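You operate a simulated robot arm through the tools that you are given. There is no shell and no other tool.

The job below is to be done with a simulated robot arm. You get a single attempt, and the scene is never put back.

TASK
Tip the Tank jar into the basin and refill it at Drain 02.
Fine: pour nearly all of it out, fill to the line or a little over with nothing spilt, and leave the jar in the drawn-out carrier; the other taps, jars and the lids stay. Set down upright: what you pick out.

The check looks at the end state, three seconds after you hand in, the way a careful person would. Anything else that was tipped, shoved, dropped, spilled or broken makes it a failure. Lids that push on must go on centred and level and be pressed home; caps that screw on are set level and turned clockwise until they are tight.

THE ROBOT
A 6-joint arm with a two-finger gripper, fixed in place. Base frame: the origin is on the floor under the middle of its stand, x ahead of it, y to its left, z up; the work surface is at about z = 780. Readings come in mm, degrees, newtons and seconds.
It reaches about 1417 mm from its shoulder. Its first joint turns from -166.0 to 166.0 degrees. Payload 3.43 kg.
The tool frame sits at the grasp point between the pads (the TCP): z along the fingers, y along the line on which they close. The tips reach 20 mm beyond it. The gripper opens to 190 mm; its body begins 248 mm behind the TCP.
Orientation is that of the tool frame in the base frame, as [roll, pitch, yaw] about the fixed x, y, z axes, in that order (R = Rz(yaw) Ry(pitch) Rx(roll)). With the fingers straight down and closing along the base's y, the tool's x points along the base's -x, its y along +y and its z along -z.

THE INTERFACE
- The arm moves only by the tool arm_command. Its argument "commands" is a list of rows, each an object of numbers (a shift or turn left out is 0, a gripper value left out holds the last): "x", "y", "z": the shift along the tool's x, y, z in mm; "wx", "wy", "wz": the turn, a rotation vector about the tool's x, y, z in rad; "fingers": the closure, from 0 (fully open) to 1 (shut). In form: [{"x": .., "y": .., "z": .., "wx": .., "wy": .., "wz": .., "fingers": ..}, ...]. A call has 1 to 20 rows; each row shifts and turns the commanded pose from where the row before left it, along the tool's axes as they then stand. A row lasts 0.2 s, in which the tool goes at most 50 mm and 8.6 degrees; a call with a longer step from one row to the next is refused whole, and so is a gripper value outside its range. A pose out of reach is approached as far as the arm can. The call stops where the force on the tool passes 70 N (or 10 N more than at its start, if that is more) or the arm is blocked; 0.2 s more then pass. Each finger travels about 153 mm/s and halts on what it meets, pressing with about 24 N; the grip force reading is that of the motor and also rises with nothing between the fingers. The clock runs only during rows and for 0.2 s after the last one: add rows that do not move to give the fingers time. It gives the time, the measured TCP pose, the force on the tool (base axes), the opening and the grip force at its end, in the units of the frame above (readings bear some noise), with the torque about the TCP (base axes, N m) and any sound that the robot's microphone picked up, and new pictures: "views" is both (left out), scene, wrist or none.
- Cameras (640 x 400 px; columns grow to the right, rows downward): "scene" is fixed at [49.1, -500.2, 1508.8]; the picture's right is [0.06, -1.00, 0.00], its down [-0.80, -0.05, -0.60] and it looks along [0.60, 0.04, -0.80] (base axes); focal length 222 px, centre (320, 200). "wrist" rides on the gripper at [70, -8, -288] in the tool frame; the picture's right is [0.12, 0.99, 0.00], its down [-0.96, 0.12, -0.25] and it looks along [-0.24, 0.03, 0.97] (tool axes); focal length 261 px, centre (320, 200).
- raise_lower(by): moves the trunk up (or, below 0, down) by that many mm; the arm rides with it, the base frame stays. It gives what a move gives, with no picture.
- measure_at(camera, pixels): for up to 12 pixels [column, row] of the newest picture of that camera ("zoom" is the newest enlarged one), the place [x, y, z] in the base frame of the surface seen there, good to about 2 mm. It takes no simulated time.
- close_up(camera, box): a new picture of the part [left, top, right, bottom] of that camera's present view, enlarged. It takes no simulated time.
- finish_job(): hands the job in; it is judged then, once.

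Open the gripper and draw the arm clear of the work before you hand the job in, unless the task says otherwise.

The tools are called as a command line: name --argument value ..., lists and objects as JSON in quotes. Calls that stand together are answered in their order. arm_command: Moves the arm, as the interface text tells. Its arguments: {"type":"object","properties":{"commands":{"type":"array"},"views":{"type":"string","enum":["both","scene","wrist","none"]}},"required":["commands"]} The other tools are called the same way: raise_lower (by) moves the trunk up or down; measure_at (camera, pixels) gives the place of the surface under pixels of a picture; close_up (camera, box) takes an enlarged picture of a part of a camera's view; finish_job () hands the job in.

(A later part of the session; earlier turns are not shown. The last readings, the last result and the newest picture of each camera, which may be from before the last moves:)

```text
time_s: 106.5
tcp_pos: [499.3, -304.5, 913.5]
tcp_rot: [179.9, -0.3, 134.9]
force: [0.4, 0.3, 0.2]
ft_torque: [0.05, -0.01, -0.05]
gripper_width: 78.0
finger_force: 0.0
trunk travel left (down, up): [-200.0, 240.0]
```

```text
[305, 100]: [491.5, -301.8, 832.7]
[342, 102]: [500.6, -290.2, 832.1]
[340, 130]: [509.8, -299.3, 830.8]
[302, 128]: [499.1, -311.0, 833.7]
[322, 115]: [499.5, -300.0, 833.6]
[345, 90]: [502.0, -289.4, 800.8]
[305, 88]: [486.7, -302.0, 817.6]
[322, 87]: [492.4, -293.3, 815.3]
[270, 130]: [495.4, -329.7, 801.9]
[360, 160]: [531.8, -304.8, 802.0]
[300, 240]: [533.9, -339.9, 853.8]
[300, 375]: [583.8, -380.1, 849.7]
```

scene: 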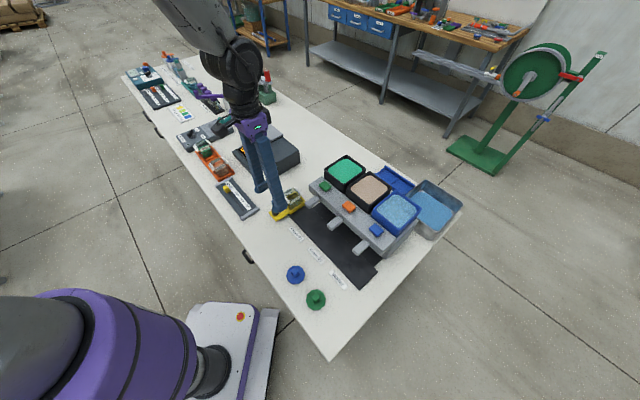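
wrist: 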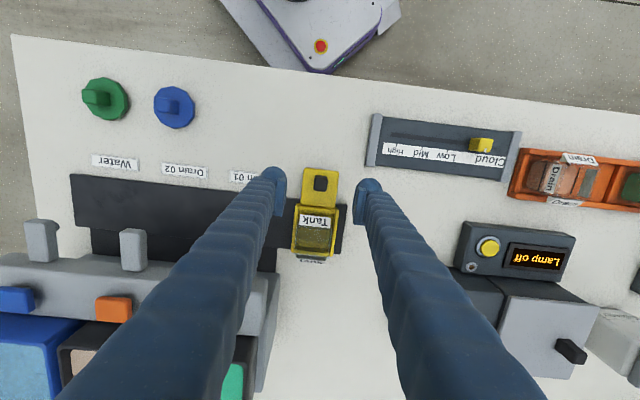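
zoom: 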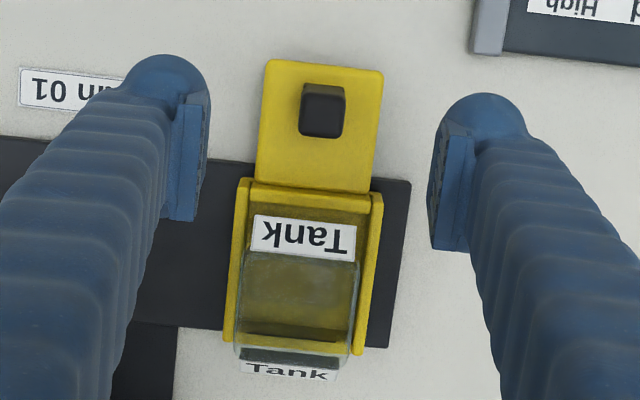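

Knob top centre at (e 141.2, n 566.3), z 833. Shift and descend to z≈829, then close gently on the knob.

arm_command --commands '[{"x": 2, "y": 3.5}, {"z": 20}, {"z": 20}, {"z": 20}, {"z": 16}, {"z": 8.5}]'

close_up --camera "wrist" --box '[260, 130, 380, 250]'

```text
time_s: 107.9
tcp_pos: [502.3, -298.2, 830.8]
tcp_rot: [179.9, -0.2, 134.9]
force: [-0.9, 1.1, 0.7]
ft_torque: [0.01, -0.01, -0.01]
gripper_width: 77.8
finger_force: 0.0
trunk travel left (down, up): [-200.0, 240.0]
```

scene: 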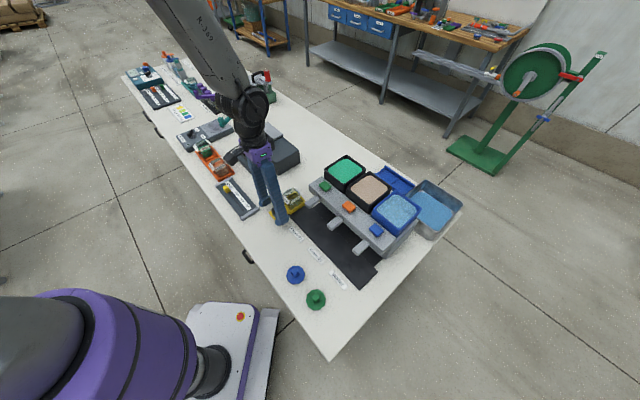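
wrist: 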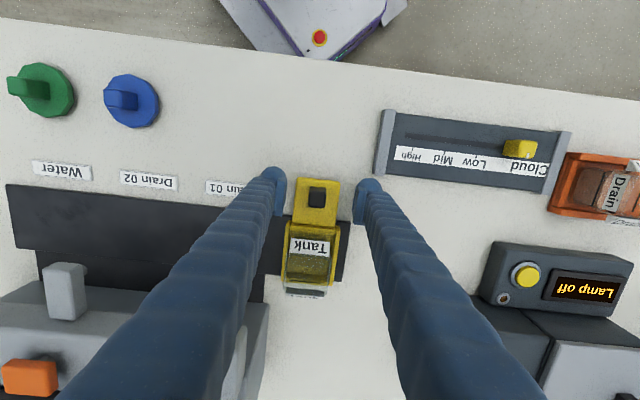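

```text
3.33 times, centred on (320, 190) of wrist
```

zoom: 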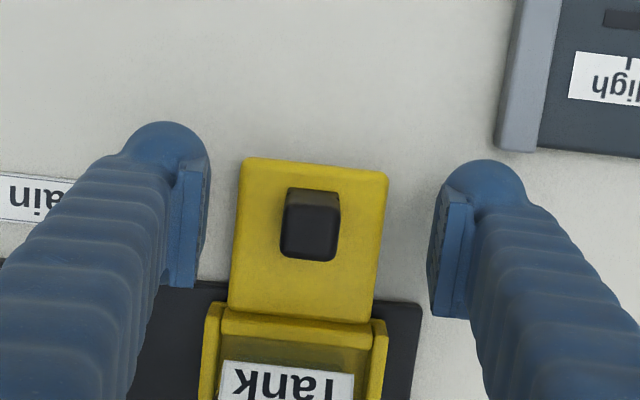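

The knob is ~2.6 mm toward −e relative to the pads' midpoint (310 vs 318 px). Correct and close gently.

arm_command --commands '[{"y": -2.7, "z": 1.5}, {"fingers": 0.8}, {"fingers": 0.88}, {"fingers": 0.91}, {"fingers": 0.95}, {}]'

close_up --camera "wrist" --box '[260, 150, 380, 300]'

close_up --camera "scene" --box '[250, 170, 330, 235]'

```text
time_s: 109.3
tcp_pos: [497.9, -301.8, 828.0]
tcp_rot: [179.9, -0.3, 134.9]
force: [-2.6, -4.2, -2.6]
ft_torque: [-0.03, 0.03, 0.07]
gripper_width: 18.8
finger_force: 45.2
trunk travel left (down, up): [-200.0, 240.0]
```

scene: 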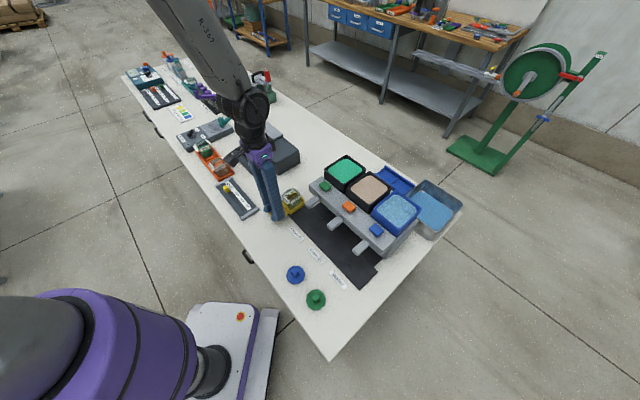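
wrist: 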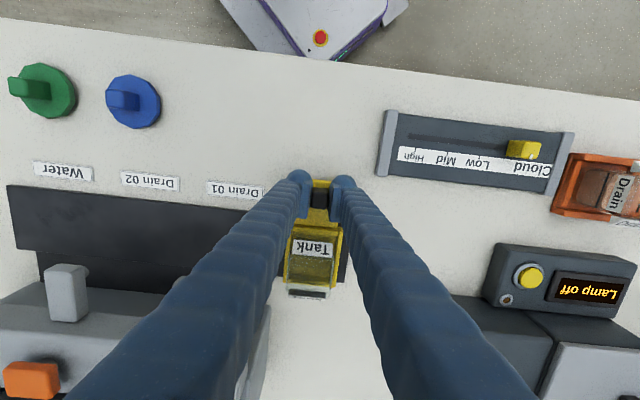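

```text
2.67 times, centred on (320, 225) of wrist
```

zoom: 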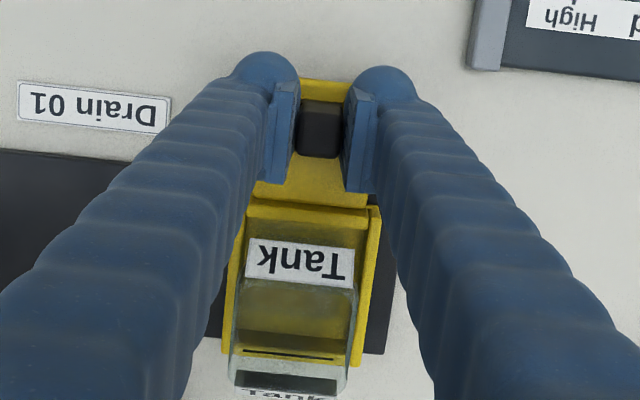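

```text
6.15 times, centred on (290, 202) of scene
```

zoom: 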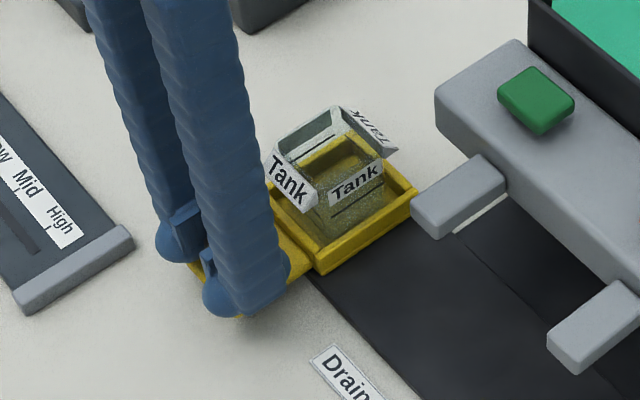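

Knob gripped (18.8 mm). Test slide: 12 mm toward −e, watching force.

arm_command --commands '[{"y": -3}, {"y": -4.5}, {"y": -4.5}]'

close_up --camera "scene" --box '[250, 170, 330, 235]'

```text
time_s: 110.1
tcp_pos: [488.7, -308.6, 828.0]
tcp_rot: [179.9, -0.3, 134.9]
force: [1.9, -2.5, -1.3]
ft_torque: [0.07, 0.02, 0.1]
gripper_width: 18.9
finger_force: 45.1
trunk travel left (down, up): [-200.0, 240.0]
```

scene: 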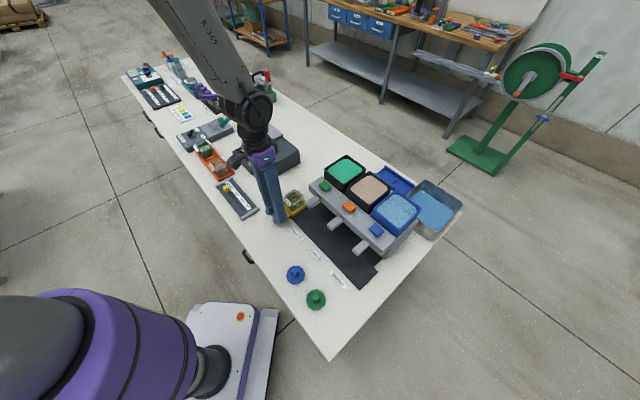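
wrist: 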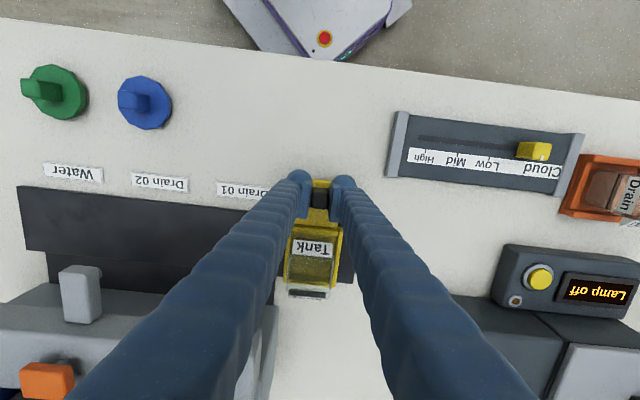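

```text
6.15 times, centred on (290, 202) of scene
```

zoom: 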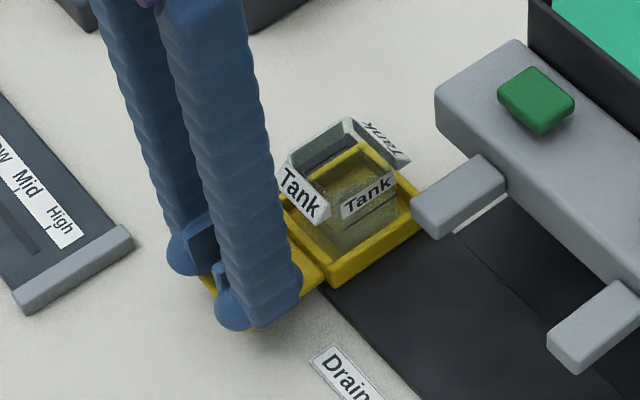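

The carrier slides freely (~3 N). Check lid positions for clearance along the path before the long slide.

measure_at --camera "scene" --pixels '[[295, 271], [304, 275], [316, 297], [325, 298], [297, 236], [315, 254], [337, 281]]'

measure_at --camera "wrist" --pixels '[[145, 100], [170, 110], [125, 125], [60, 285], [95, 275], [82, 315], [45, 290], [320, 245], [310, 292], [248, 190]]'

```text
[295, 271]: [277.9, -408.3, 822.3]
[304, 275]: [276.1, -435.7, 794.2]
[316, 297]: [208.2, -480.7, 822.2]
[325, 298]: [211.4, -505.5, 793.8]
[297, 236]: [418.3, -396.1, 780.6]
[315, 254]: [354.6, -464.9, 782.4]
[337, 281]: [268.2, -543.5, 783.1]
```

```text
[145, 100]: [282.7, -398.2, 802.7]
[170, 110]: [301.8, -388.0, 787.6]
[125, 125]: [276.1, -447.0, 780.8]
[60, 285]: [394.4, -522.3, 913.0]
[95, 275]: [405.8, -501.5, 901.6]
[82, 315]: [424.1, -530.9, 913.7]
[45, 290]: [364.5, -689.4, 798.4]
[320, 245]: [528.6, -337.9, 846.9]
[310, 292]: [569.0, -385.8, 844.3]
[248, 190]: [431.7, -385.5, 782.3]
```

Lids are at n≤511, clear of the fingers (n≥545). Slide the carrier −208 mm to Drain 02 smoothly.

arm_command --commands '[{"y": -4}, {"y": -8}, {"y": -12}, {"y": -12}, {"y": -12}, {"y": -12}, {"y": -12}, {"y": -12}, {"y": -12}, {"y": -12}, {"y": -12}, {"y": -12}, {"y": -12}, {"y": -12}, {"y": -12}, {"y": -12}, {"y": -10}, {"y": -6}, {"y": -3}, {"y": -1}]'

close_up --camera "scene" --box '[280, 180, 400, 270]'

close_up --camera "wrist" --box '[260, 150, 400, 320]'

```text
time_s: 114.3
tcp_pos: [348.4, -450.8, 828.6]
tcp_rot: [179.9, -0.2, 134.9]
force: [3.4, -2.9, 5.5]
ft_torque: [0.17, 0.23, 0.08]
gripper_width: 18.9
finger_force: 45.6
trunk travel left (down, up): [-200.0, 240.0]
```

scene: 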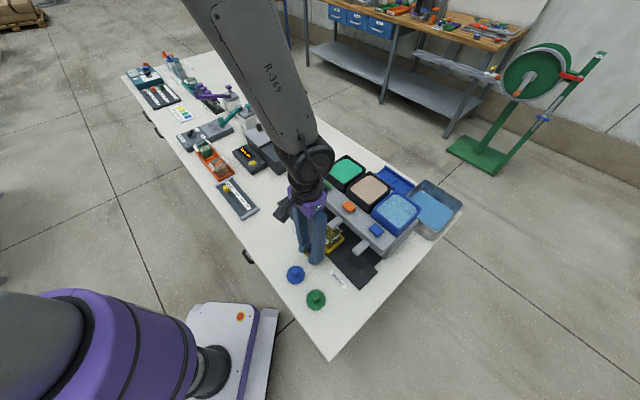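
wrist: 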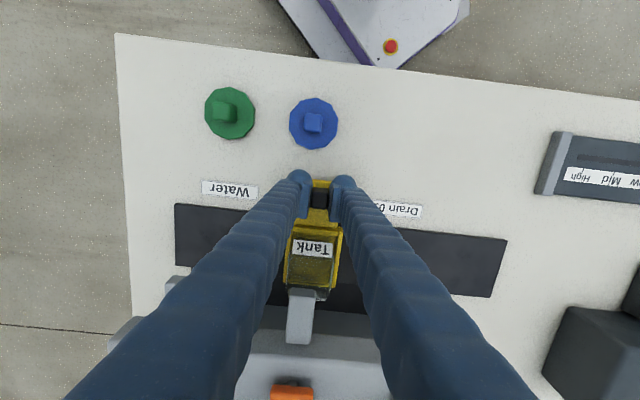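

```text
4.44 times, centred on (340, 225) of scene
```

zoom: 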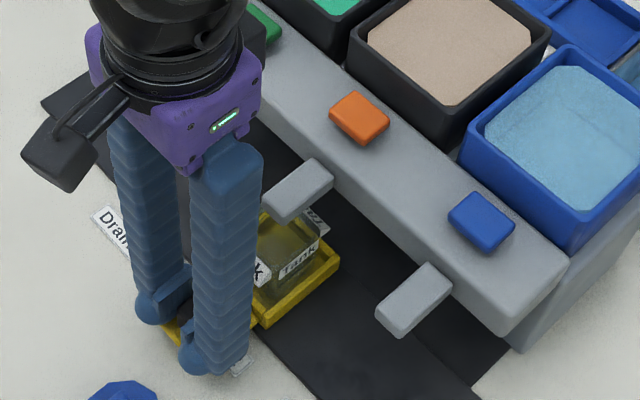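

```text
2.35 times, centred on (330, 235) of wrist
```

zoom: 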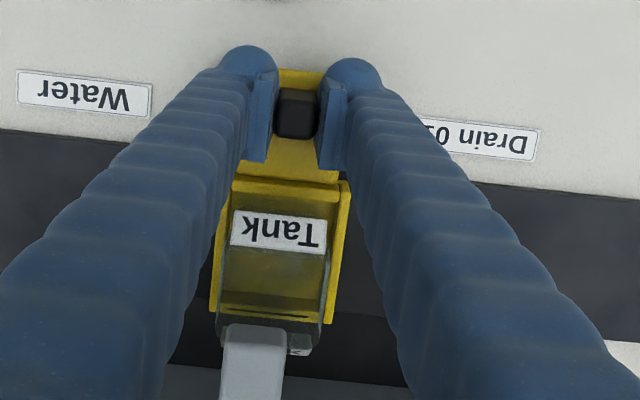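

Total slide so far was 200 mm (TCP e = −72). Measure spout Drain 02 and the jar in this view to finish the alignment.

measure_at --camera "zoom" --pixels '[[226, 330], [285, 335], [224, 380], [280, 385], [255, 350], [232, 235], [325, 235], [300, 345], [308, 345], [240, 190], [345, 195], [290, 120]]'

measure_at --camera "scene" --pixels '[[349, 207], [330, 222], [340, 216], [333, 232], [345, 232], [352, 237]]'

```text
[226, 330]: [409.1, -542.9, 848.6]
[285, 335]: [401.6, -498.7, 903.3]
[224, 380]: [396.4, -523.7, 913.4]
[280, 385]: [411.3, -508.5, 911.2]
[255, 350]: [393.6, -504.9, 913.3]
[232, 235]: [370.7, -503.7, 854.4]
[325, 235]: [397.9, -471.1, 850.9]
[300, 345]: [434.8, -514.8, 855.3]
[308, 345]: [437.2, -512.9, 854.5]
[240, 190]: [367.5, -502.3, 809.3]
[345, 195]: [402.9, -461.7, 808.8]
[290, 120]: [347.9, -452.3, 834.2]
```

```text
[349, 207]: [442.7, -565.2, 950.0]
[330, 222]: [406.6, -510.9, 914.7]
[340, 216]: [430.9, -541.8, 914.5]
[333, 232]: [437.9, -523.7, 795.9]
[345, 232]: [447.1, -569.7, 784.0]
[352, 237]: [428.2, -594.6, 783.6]
```

Spout centre e = −79.4, jar centre e = −73: move another −6.4 mm.

arm_command --commands '[{"y": -2.4}, {"y": -2.5}, {"y": -1.5}, {}]'

close_up --camera "wrist" --box '[260, 150, 400, 320]'

measure_at --camera "zoom" --pixels '[[232, 235], [325, 238], [240, 390], [285, 385], [262, 360], [300, 345], [310, 345], [245, 330], [290, 120]]'

```text
time_s: 115.3
tcp_pos: [343.9, -456.2, 828.0]
tcp_rot: [179.9, -0.2, 135.0]
force: [4.9, -5.9, 16.2]
ft_torque: [-0.09, -0.03, 0.06]
gripper_width: 18.8
finger_force: 45.0
trunk travel left (down, up): [-200.0, 240.0]
```

scene: 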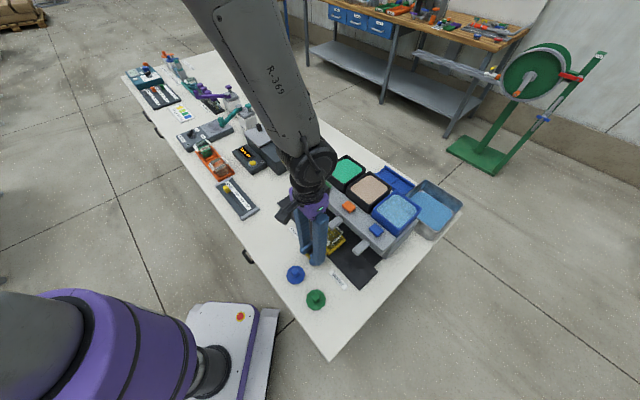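
wrist: 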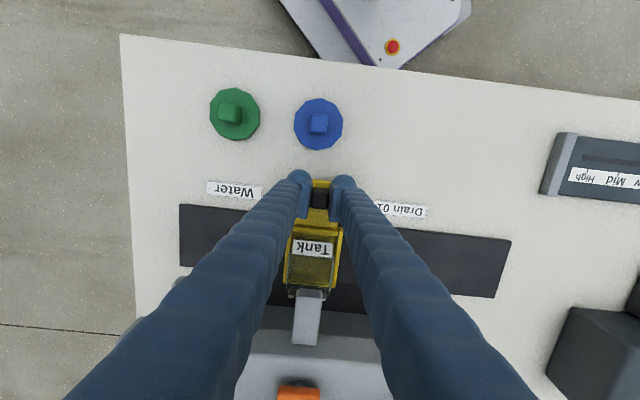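

```text
2.35 times, centred on (330, 235) of wrist
```

zoom: 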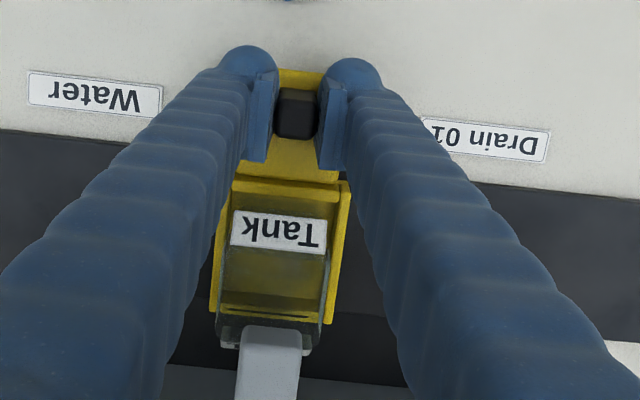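

```text
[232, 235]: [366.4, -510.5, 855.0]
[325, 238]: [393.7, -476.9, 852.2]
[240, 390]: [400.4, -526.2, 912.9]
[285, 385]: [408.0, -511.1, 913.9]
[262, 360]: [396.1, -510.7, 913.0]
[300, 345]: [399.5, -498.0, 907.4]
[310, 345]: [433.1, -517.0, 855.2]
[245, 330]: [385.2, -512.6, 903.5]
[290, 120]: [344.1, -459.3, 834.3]
```

Jar centre (e −80.3) is under the Drain 02 spout (−79.4). Release the knob and raise straight up.

arm_command --commands '[{"fingers": 0.85}, {"fingers": 0.75}, {}, {"z": -10}, {"z": -25}, {"z": -40}, {"z": -45}, {"z": -45}, {"z": -25}]'

close_up --camera "scene" --box '[280, 180, 400, 270]'

close_up --camera "wrist" --box '[240, 150, 400, 330]'

```text
time_s: 117.3
tcp_pos: [343.0, -453.5, 1017.4]
tcp_rot: [179.8, -0.4, 135.0]
force: [-0.5, 0.1, 0.2]
ft_torque: [-0.03, -0.03, 0.02]
gripper_width: 47.5
finger_force: 0.1
trunk travel left (down, up): [-200.0, 240.0]
```

scene: 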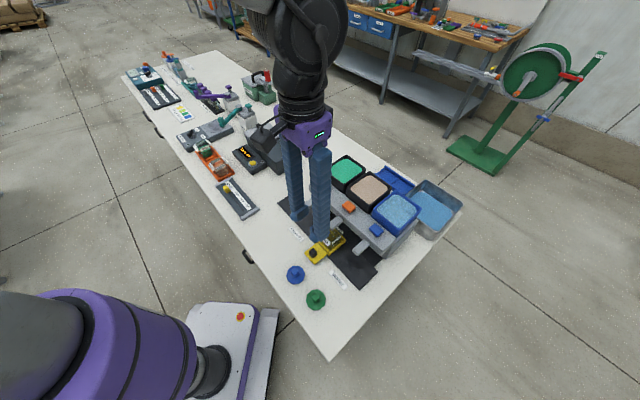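
wrist: 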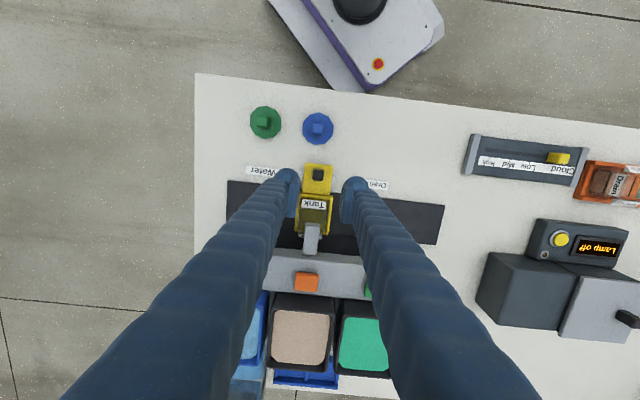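

```text
4.44 times, centred on (340, 225) of scene
```

zoom: 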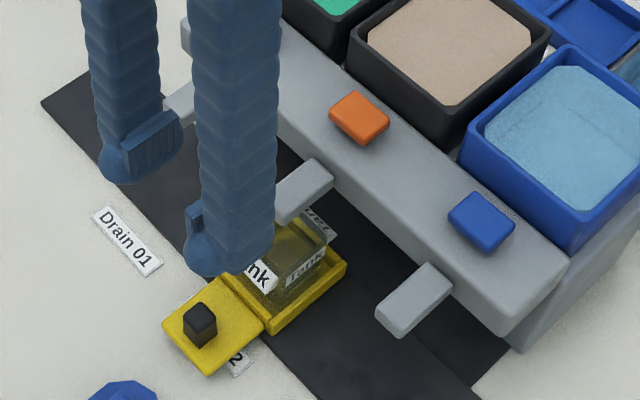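

```text
2.22 times, centred on (320, 240) of wrist
```

zoom: 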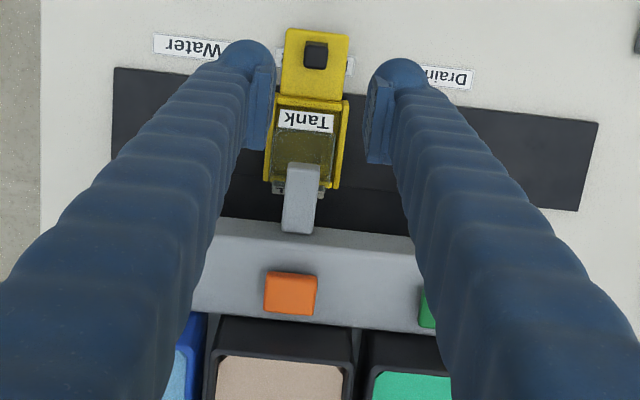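

Carrier is under Drain 02. Close the fingers and move above the orange button (e −80.5, n 716) at z≈990.

arm_command --commands '[{"x": -30, "y": -0.6, "fingers": 1.0}, {"x": -41, "y": -0.6}, {"x": -41, "y": -0.6}, {"x": -30.8, "y": -0.6}, {"x": -10}, {"z": 14}, {"z": 13}]'

close_up --camera "wrist" --box '[240, 80, 400, 260]'

close_up --camera "scene" --box '[300, 170, 400, 270]'

```text
time_s: 118.9
tcp_pos: [449.6, -565.9, 989.9]
tcp_rot: [179.8, -0.3, 134.9]
force: [0.4, 0.3, 0.3]
ft_torque: [0.04, 0.01, -0.01]
gripper_width: 0.1
finger_force: 23.8
trunk travel left (down, up): [-200.0, 240.0]
```

scene: 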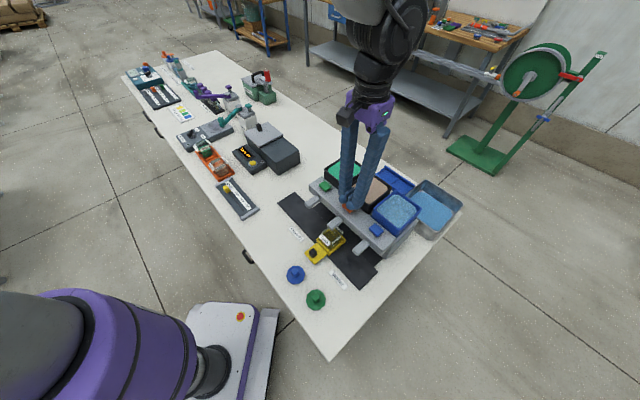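
wrist: 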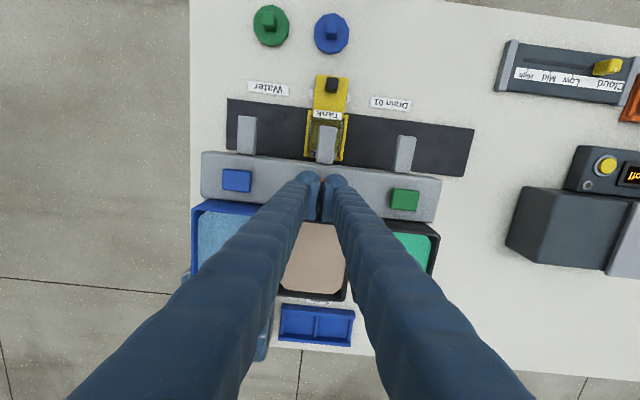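

```text
2.22 times, centred on (320, 170) of wrist
```

zoom: 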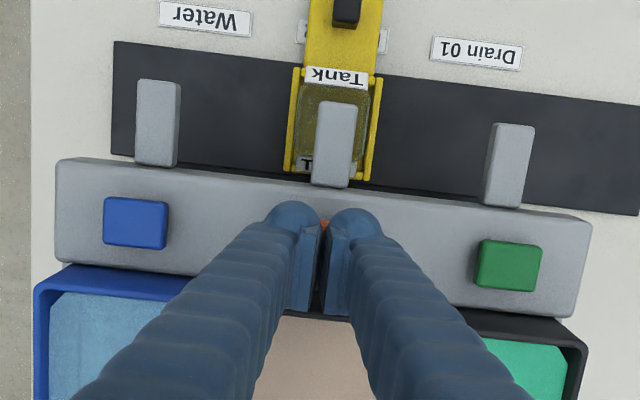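

```text
4.00 times, centred on (350, 220) of scene
```

zoom: 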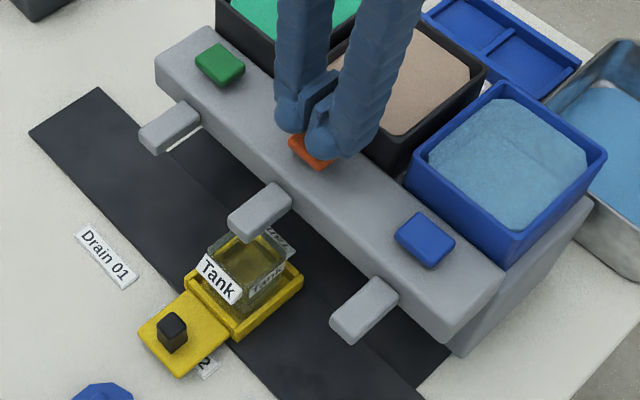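

Fingers are over the orange button and both cameras can see the jar. Align by 2 mm and lower to just above contact (TCP z≈972).

arm_command --commands '[{"x": 2, "y": 1.7}, {"z": 9}, {"z": 8}]' --views "none"

```text
time_s: 119.7
tcp_pos: [448.8, -563.8, 973.3]
tcp_rot: [179.8, -0.2, 134.9]
force: [-0.3, 0.1, -0.8]
ft_torque: [0.0, 0.05, 0.02]
gripper_width: 0.3
finger_force: 24.0
trunk travel left (down, up): [-200.0, 240.0]
```

Lower in small steps, reading the force each time.

arm_command --commands '[{"z": 3}, {"z": 2}]' --views "none"

arm_command --commands '[{"z": 2}]' --views "none"

```text
time_s: 120.3
tcp_pos: [449.8, -562.1, 968.2]
tcp_rot: [179.8, -0.3, 134.9]
force: [0.3, 0.2, 0.6]
ft_torque: [0.01, -0.02, -0.01]
gripper_width: 0.0
finger_force: 34.5
trunk travel left (down, up): [-200.0, 240.0]
```

```text
time_s: 120.7
tcp_pos: [448.7, -563.5, 965.8]
tcp_rot: [179.9, -0.3, 134.9]
force: [0.2, -0.1, 1.5]
ft_torque: [-0.04, -0.01, -0.01]
gripper_width: 6.2
finger_force: 34.9
trunk travel left (down, up): [-200.0, 240.0]
```

The finger opening went to 6 mm without much force; take a look before pressing more.

close_up --camera "scene" --box '[310, 170, 390, 250]'

close_up --camera "wrist" --box '[270, 110, 370, 230]'

```text
5.00 times, centred on (350, 210) of scene
```

zoom: 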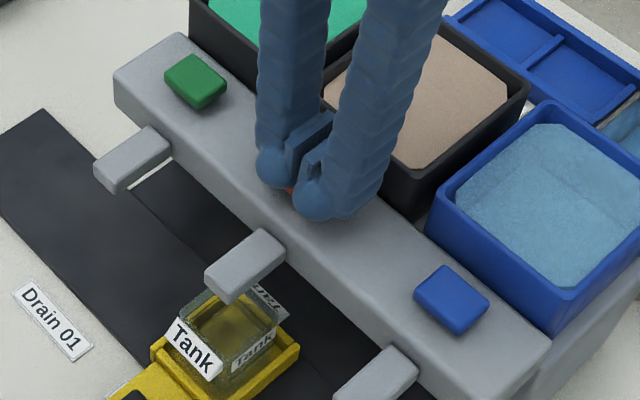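

```text
3.33 times, centred on (320, 170) of wrist
```

zoom: 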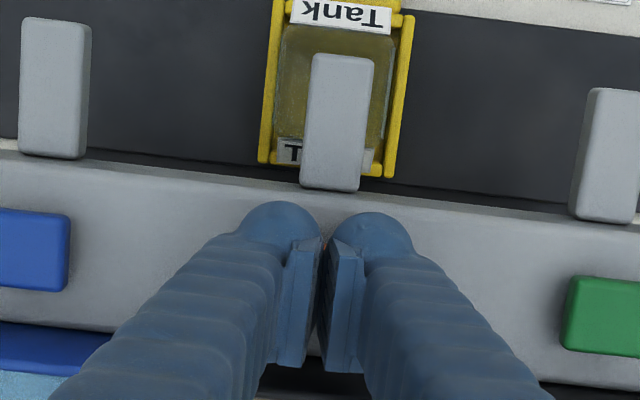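

Still properly placed over the button. Press another 2 mm.

arm_command --commands '[{"z": 2}]' --views "none"

```text
time_s: 121.1
tcp_pos: [450.3, -563.6, 964.0]
tcp_rot: [180.0, -0.3, 134.9]
force: [-1.5, -0.2, 2.6]
ft_torque: [-0.03, -0.03, 0.0]
gripper_width: 6.0
finger_force: 33.3
trunk travel left (down, up): [-200.0, 240.0]
```

Soft spring (~0.6 N/mm). Press further in 2 mm steps while watching for flow.

arm_command --commands '[{"z": 2}]' --views "none"

close_up --camera "scene" --box '[310, 190, 370, 260]'

```text
time_s: 121.5
tcp_pos: [449.1, -564.1, 961.4]
tcp_rot: [179.9, -0.3, 135.0]
force: [0.9, -0.2, 2.6]
ft_torque: [-0.05, -0.04, 0.01]
gripper_width: 6.0
finger_force: 34.5
trunk travel left (down, up): [-200.0, 240.0]
```

```text
5.71 times, centred on (340, 225) of scene
```

zoom: 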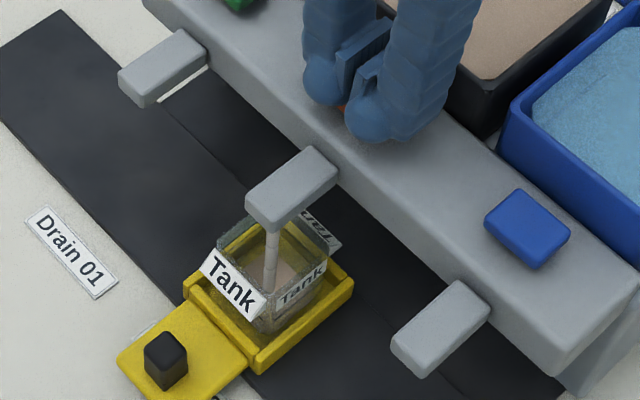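

Flow has started — the stream falls from the spout into the middle of the jar. The clock is paused; measure the level now.

close_up --camera "scene" --box '[318, 222, 350, 252]'

measure_at --camera "zoom" --pixels '[[300, 180], [340, 200], [360, 220], [250, 180], [320, 240], [280, 230], [380, 180], [270, 140], [400, 240], [330, 160]]'

```text
13.33 times, centred on (334, 237) of scene
```

zoom: 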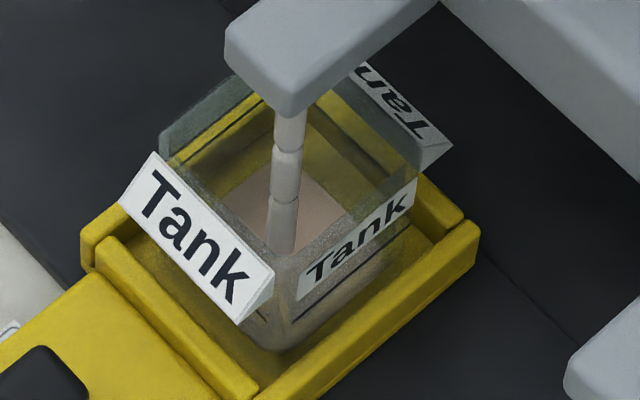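

```text
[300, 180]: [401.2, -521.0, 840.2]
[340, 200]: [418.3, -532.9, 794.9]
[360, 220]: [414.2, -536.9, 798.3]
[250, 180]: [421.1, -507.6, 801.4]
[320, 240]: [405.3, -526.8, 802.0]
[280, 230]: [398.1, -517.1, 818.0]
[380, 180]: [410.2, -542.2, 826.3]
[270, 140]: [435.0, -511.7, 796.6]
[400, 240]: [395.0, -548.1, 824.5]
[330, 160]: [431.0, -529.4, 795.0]
```

Level is only just covering the bottom. Hold for one more row (0.4 s) and measure again to learn the fill rate.

arm_command --commands '[{}]' --views "none"

close_up --camera "scene" --box '[318, 222, 350, 252]'

measure_at --camera "zoom" --pixels '[[250, 200], [330, 210], [320, 240], [310, 225], [300, 205], [340, 215], [260, 185], [325, 200], [355, 275], [340, 285], [385, 258], [250, 215]]'

```text
time_s: 121.9
tcp_pos: [449.8, -563.1, 960.9]
tcp_rot: [179.9, -0.4, 134.9]
force: [1.6, -0.9, 3.2]
ft_torque: [-0.01, -0.07, 0.04]
gripper_width: 6.1
finger_force: 34.4
trunk travel left (down, up): [-200.0, 240.0]
```

```text
13.33 times, centred on (334, 237) of scene
```

zoom: 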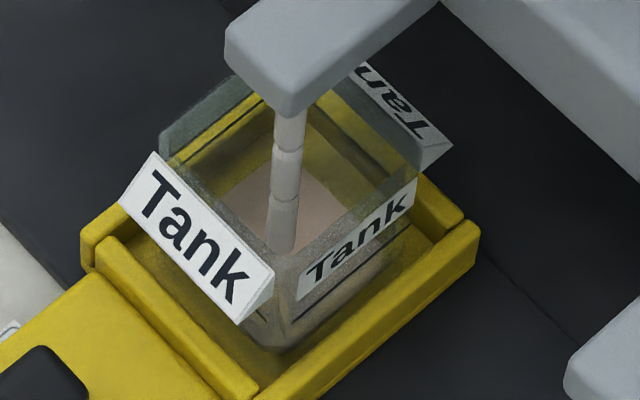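

```text
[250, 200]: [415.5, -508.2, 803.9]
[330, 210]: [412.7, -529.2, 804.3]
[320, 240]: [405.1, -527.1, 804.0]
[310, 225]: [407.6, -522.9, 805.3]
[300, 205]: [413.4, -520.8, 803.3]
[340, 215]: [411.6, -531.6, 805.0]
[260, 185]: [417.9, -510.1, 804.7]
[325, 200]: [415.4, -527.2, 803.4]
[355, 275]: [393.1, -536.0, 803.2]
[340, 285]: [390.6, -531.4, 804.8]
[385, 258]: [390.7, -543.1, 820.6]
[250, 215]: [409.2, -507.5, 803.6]
```

Level ≈804 now (~2 mm per 0.4 s). Hold 1.2 s and measure again.

arm_command --commands '[{}, {}, {}, {}, {}]' --views "none"

close_up --camera "scene" --box '[318, 222, 350, 252]'

measure_at --camera "zoom" --pixels '[[250, 200], [330, 210], [320, 240], [310, 225], [300, 205], [340, 215], [260, 185], [325, 200], [255, 215], [345, 230], [335, 195], [240, 190]]'

```text
time_s: 123.1
tcp_pos: [449.4, -563.0, 961.3]
tcp_rot: [179.9, -0.4, 134.9]
force: [0.7, -0.1, 3.2]
ft_torque: [-0.05, -0.02, 0.05]
gripper_width: 6.0
finger_force: 34.4
trunk travel left (down, up): [-200.0, 240.0]
```

```text
13.33 times, centred on (334, 237) of scene
```

zoom: 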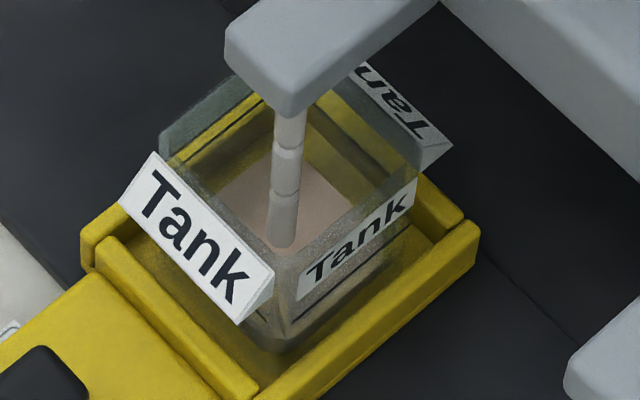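

```text
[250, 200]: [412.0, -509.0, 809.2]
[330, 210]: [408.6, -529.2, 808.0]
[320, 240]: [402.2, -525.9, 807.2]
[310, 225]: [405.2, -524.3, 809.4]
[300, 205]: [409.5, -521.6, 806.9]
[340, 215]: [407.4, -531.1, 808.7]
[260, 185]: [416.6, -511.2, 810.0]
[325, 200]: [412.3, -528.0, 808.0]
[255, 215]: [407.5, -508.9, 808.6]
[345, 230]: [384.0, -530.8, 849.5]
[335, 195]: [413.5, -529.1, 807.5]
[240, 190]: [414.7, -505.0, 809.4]
```

Rate ≈3.5 mm/s; level 808.4. Determine the line's height in the carrier: measure candidate line pixels.

close_up --camera "scene" --box '[322, 225, 346, 249]'

```text
16.00 times, centred on (334, 237) of scene
```

zoom: 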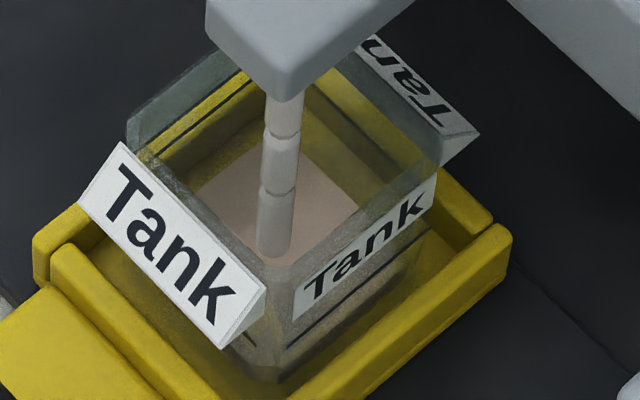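

Measure the line below the front label and the line on the back face.

measure_at --camera "zoom" --pixels '[[300, 337], [330, 312], [370, 278], [410, 243], [345, 299], [390, 261], [200, 112], [175, 135], [225, 90], [350, 103], [330, 85], [245, 340]]'

measure_at --camera "zoom" --pixels '[[330, 317], [330, 307], [370, 283], [370, 273], [410, 248], [410, 238], [200, 107], [200, 118], [175, 130], [175, 142], [280, 375], [360, 330]]'

```text
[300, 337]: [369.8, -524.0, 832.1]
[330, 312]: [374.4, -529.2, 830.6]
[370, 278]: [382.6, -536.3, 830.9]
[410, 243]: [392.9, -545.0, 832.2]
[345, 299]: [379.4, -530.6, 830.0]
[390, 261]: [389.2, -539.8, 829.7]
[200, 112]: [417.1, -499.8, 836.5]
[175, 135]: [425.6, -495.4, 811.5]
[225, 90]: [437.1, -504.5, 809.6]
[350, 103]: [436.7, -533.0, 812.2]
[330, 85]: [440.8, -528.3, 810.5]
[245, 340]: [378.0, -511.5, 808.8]
```

```text
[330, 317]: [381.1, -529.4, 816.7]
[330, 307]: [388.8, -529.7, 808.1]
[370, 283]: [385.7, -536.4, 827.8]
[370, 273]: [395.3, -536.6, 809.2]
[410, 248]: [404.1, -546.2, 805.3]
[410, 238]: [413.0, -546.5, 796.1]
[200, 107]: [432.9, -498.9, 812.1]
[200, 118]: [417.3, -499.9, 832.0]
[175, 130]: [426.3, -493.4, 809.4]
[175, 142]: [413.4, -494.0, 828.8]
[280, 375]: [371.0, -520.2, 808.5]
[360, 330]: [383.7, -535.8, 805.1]
```

Line is at z≈831–834 in the carrier. Hold for 4.2 s (expected level ≈823), then re-measure.

arm_command --commands '[{}, {}, {}, {}, {}, {}, {}, {}, {}, {}, {}, {}, {}, {}, {}, {}, {}, {}, {}, {}]' --views "none"

close_up --camera "scene" --box '[322, 225, 346, 249]'

measure_at --camera "zoom" --pixels '[[220, 190], [240, 200], [320, 200], [310, 230], [330, 220], [230, 175], [345, 210], [300, 240], [320, 180], [250, 220], [210, 180], [340, 190]]'

```text
time_s: 127.3
tcp_pos: [449.5, -562.3, 961.3]
tcp_rot: [179.8, -0.2, 134.9]
force: [0.7, 0.3, 3.4]
ft_torque: [0.0, 0.02, 0.02]
gripper_width: 6.0
finger_force: 34.6
trunk travel left (down, up): [-200.0, 240.0]
```

```text
16.00 times, centred on (334, 237) of scene
```

zoom: 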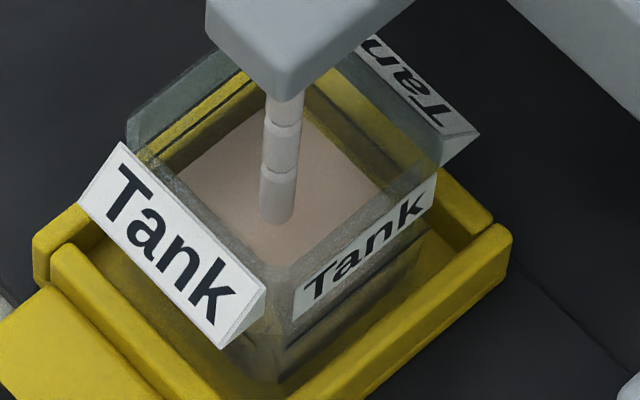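

```text
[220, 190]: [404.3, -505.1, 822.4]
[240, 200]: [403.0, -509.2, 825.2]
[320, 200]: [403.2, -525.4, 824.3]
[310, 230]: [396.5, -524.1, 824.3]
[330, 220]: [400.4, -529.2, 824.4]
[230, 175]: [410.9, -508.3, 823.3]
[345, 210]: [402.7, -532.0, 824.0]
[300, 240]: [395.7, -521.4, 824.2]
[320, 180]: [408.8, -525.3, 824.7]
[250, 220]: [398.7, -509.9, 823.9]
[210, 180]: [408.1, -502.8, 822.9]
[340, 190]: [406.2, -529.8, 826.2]
```

Level ≈824.1, rate 3.74 mm/s. Hold 1.2 s more and re-measure.

arm_command --commands '[{}, {}, {}, {}, {}]' --views "none"

close_up --camera "scene" --box '[322, 225, 346, 249]'

measure_at --camera "zoom" --pixels '[[220, 190], [240, 200], [320, 200], [310, 230], [330, 220], [230, 175], [345, 210], [300, 240], [320, 180], [250, 220], [210, 180], [340, 190]]'

measure_at --camera "zoom" --pixels '[[300, 337], [310, 329], [320, 321], [340, 303], [350, 294], [360, 286], [380, 269], [400, 252], [200, 112], [190, 121], [215, 99], [170, 139]]'

```text
time_s: 128.5
tcp_pos: [448.3, -563.6, 961.3]
tcp_rot: [179.9, -0.2, 134.9]
force: [0.9, 0.3, 3.5]
ft_torque: [-0.05, 0.0, 0.01]
gripper_width: 6.1
finger_force: 34.1
trunk travel left (down, up): [-200.0, 240.0]
```

```text
16.00 times, centred on (334, 237) of scene
```

zoom: 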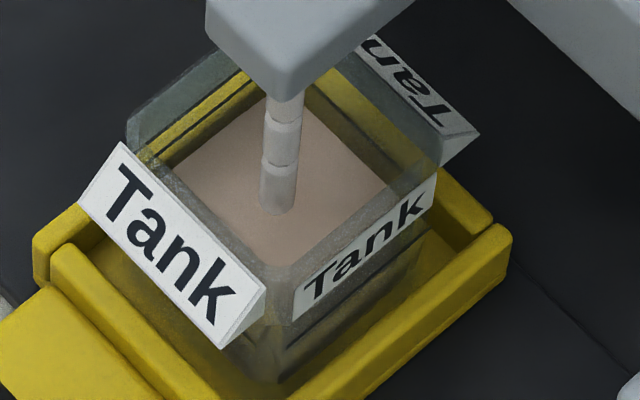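

```text
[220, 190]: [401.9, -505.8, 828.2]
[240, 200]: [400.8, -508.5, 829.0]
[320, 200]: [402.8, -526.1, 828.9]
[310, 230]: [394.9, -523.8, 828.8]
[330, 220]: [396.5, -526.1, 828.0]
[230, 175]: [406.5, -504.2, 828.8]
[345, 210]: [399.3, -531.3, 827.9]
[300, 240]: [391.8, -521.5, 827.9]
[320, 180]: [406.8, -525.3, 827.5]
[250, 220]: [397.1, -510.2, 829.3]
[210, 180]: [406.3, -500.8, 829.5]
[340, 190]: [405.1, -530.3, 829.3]
```

```text
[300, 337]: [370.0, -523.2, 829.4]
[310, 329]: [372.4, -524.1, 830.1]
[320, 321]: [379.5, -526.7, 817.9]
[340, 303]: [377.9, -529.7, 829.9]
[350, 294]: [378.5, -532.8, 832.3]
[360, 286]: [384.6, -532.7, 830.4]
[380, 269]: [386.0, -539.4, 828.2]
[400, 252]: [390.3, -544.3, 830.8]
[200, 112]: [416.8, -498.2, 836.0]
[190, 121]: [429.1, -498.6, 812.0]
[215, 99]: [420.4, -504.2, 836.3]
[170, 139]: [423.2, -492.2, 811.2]
```

Level ≈828.6; front line ≈830, back line reads ≈836, so check that the jar isn't tilted: measure rim and wedge corners all round.

close_up --camera "scene" --box '[318, 220, 352, 254]'

measure_at --camera "zoom" --pixels '[[161, 157], [274, 268], [270, 290], [125, 200], [235, 322], [430, 195], [415, 175], [450, 150], [360, 65], [200, 125], [170, 140], [300, 265]]'

close_up --camera "wrist" --box '[295, 100, 355, 180]'

```text
11.76 times, centred on (335, 237) of scene
```

zoom: 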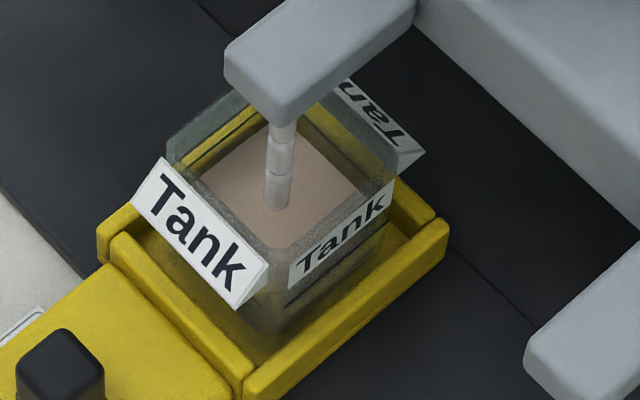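

```text
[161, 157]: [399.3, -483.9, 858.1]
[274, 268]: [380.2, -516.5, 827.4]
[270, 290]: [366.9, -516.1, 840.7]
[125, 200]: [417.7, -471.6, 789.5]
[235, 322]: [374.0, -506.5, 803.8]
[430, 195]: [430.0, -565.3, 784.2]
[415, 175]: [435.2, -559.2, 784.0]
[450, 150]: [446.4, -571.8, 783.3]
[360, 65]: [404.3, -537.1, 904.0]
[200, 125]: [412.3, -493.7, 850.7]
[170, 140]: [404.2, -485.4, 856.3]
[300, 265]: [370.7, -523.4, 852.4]
```

```text
5.00 times, centred on (325, 140) of wrist
```

zoom: 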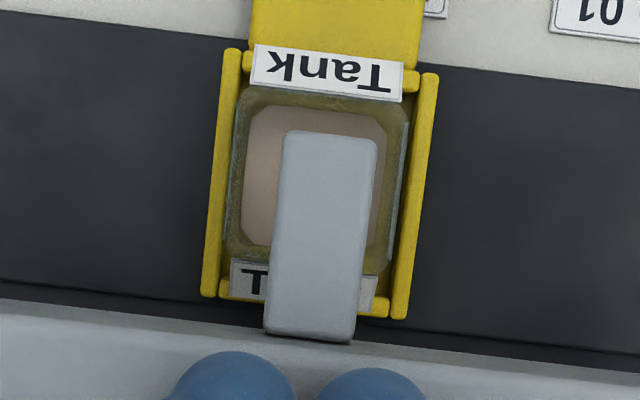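

Measure along the wedge label's top edge at both ends, on both sides, to judge tilt.

close_up --camera "scene" --box '[318, 220, 352, 254]'

measure_at --camera "zoom" --pixels '[[165, 160], [180, 177], [200, 198], [220, 217], [245, 242], [263, 260], [135, 202], [155, 225], [190, 260], [232, 302], [390, 150], [345, 90]]'

measure_at --camera "wrist" --pixels '[[312, 113], [340, 117], [311, 117], [339, 120], [309, 155], [333, 160], [307, 153], [320, 122]]'

```text
11.76 times, centred on (335, 237) of scene
```

zoom: 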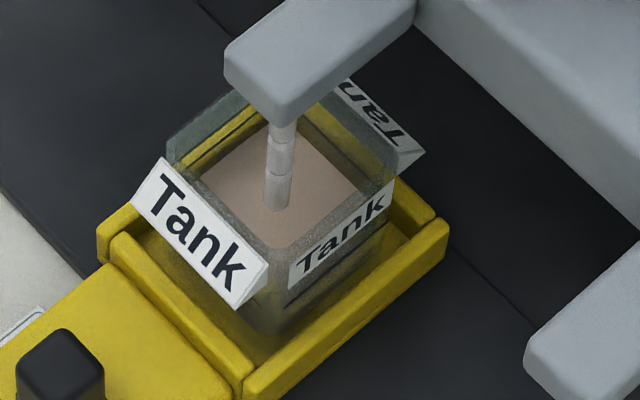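

```text
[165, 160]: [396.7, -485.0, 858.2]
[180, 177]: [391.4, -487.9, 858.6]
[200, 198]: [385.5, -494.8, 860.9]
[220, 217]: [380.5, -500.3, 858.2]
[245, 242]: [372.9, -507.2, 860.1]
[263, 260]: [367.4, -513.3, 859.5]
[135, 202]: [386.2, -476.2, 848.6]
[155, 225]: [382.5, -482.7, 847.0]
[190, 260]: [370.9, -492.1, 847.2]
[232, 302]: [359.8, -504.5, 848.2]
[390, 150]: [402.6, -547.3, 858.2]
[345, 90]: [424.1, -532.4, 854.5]
```

```text
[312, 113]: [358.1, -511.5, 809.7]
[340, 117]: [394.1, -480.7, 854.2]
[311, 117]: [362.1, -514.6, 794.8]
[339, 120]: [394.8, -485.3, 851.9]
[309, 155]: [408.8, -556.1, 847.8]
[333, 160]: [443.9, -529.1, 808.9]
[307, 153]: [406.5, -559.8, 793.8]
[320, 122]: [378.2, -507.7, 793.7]
```

No tilt (wedge edges are level). To pin down the line, zoom in on the back wall where both line and liquid edge are visible.

close_up --camera "scene" --box '[321, 224, 339, 242]'

measure_at --camera "zoom" --pixels '[[230, 170], [250, 150], [270, 130], [215, 185], [240, 200], [260, 180], [290, 160], [225, 215], [280, 120], [245, 155], [255, 190], [300, 150]]'

```text
16.00 times, centred on (330, 233) of scene
```

zoom: 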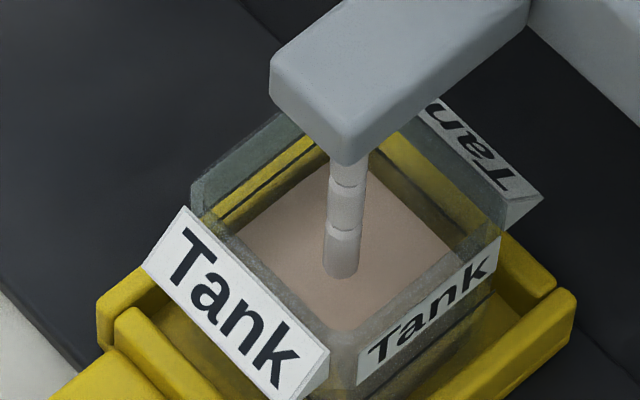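

```text
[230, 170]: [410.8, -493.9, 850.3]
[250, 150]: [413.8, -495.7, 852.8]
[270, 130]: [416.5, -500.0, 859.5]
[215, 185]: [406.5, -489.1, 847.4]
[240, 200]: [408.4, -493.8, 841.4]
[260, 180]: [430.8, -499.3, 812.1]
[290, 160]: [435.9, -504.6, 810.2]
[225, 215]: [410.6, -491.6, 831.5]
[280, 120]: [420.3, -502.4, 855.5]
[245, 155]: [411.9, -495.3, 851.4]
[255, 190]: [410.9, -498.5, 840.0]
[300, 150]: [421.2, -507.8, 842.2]
```

Cross-check using the wrist camera in the same frame as the original reading (line was 35.7 mm above the rack floor): measure the liquid and the carrier floor from the wrist view.

close_up --camera "wrist" --box '[295, 100, 355, 180]'

measure_at --camera "zoom" --pixels '[[262, 140], [265, 170], [262, 200], [258, 230], [300, 118], [330, 120], [360, 124], [375, 240], [230, 280], [250, 62], [228, 90], [405, 110]]'

measure_at --camera "zoom" --pixels '[[270, 155], [268, 185], [272, 215], [255, 215], [345, 122], [315, 119], [285, 120], [380, 180], [245, 80], [400, 92], [235, 150], [232, 200]]'

```text
5.00 times, centred on (325, 140) of wrist
```

zoom: 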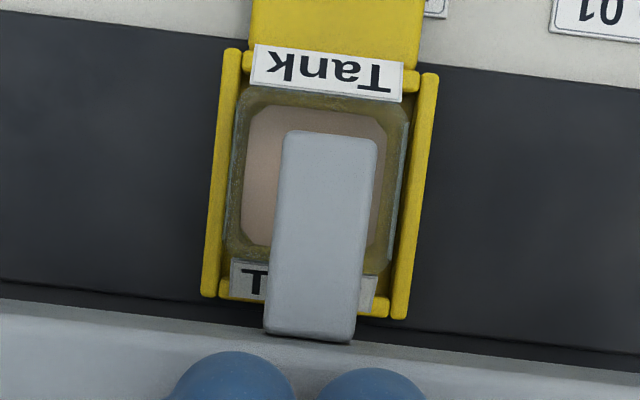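

```text
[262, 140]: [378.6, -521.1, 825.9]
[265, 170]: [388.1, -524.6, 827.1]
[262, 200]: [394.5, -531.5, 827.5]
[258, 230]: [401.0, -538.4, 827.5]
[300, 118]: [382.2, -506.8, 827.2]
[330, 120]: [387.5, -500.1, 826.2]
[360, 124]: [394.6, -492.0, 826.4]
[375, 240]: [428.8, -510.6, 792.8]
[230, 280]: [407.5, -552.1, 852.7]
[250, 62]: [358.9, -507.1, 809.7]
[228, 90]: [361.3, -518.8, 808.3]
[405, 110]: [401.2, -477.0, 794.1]
```

```text
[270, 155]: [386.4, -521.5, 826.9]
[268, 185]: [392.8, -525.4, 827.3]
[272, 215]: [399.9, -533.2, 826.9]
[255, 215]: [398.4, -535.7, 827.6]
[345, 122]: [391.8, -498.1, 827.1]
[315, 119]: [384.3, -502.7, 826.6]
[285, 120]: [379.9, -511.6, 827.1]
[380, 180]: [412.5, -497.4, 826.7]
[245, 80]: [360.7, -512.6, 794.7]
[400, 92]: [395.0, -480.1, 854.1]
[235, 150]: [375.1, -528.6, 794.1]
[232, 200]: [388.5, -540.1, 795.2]
```

Wrist frame: level 826.9, line ≈ 829.9 (794.2 + 35.7); other estimates say 2–5 mm to go. Hold 0.8 s more (+3 mm), then inspect visually.

arm_command --commands '[{}, {}, {}]' --views "none"

close_up --camera "scene" --box '[322, 228, 346, 252]'

measure_at --camera "zoom" --pixels '[[220, 140], [240, 150], [320, 150], [310, 180], [330, 170], [230, 125], [345, 160], [300, 190], [320, 130], [250, 170], [210, 130], [340, 140]]'

```text
time_s: 129.3
tcp_pos: [449.4, -562.9, 961.1]
tcp_rot: [-180.0, -0.3, 134.9]
force: [0.3, 0.6, 3.9]
ft_torque: [0.01, 0.01, 0.03]
gripper_width: 6.2
finger_force: 34.6
trunk travel left (down, up): [-200.0, 240.0]
```

```text
16.00 times, centred on (334, 240) of scene
```

zoom: 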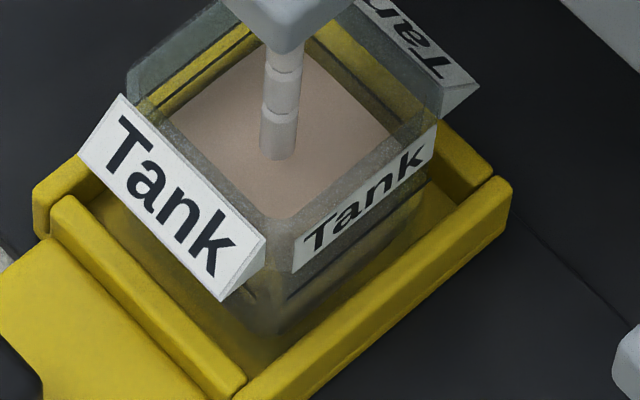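

```text
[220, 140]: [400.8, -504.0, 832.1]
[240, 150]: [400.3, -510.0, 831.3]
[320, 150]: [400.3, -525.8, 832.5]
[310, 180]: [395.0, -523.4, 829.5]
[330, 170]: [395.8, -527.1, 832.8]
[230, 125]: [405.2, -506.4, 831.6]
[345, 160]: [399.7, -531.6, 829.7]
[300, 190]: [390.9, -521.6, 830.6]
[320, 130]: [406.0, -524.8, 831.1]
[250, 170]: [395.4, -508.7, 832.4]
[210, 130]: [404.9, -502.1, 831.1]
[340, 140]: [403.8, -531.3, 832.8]
```

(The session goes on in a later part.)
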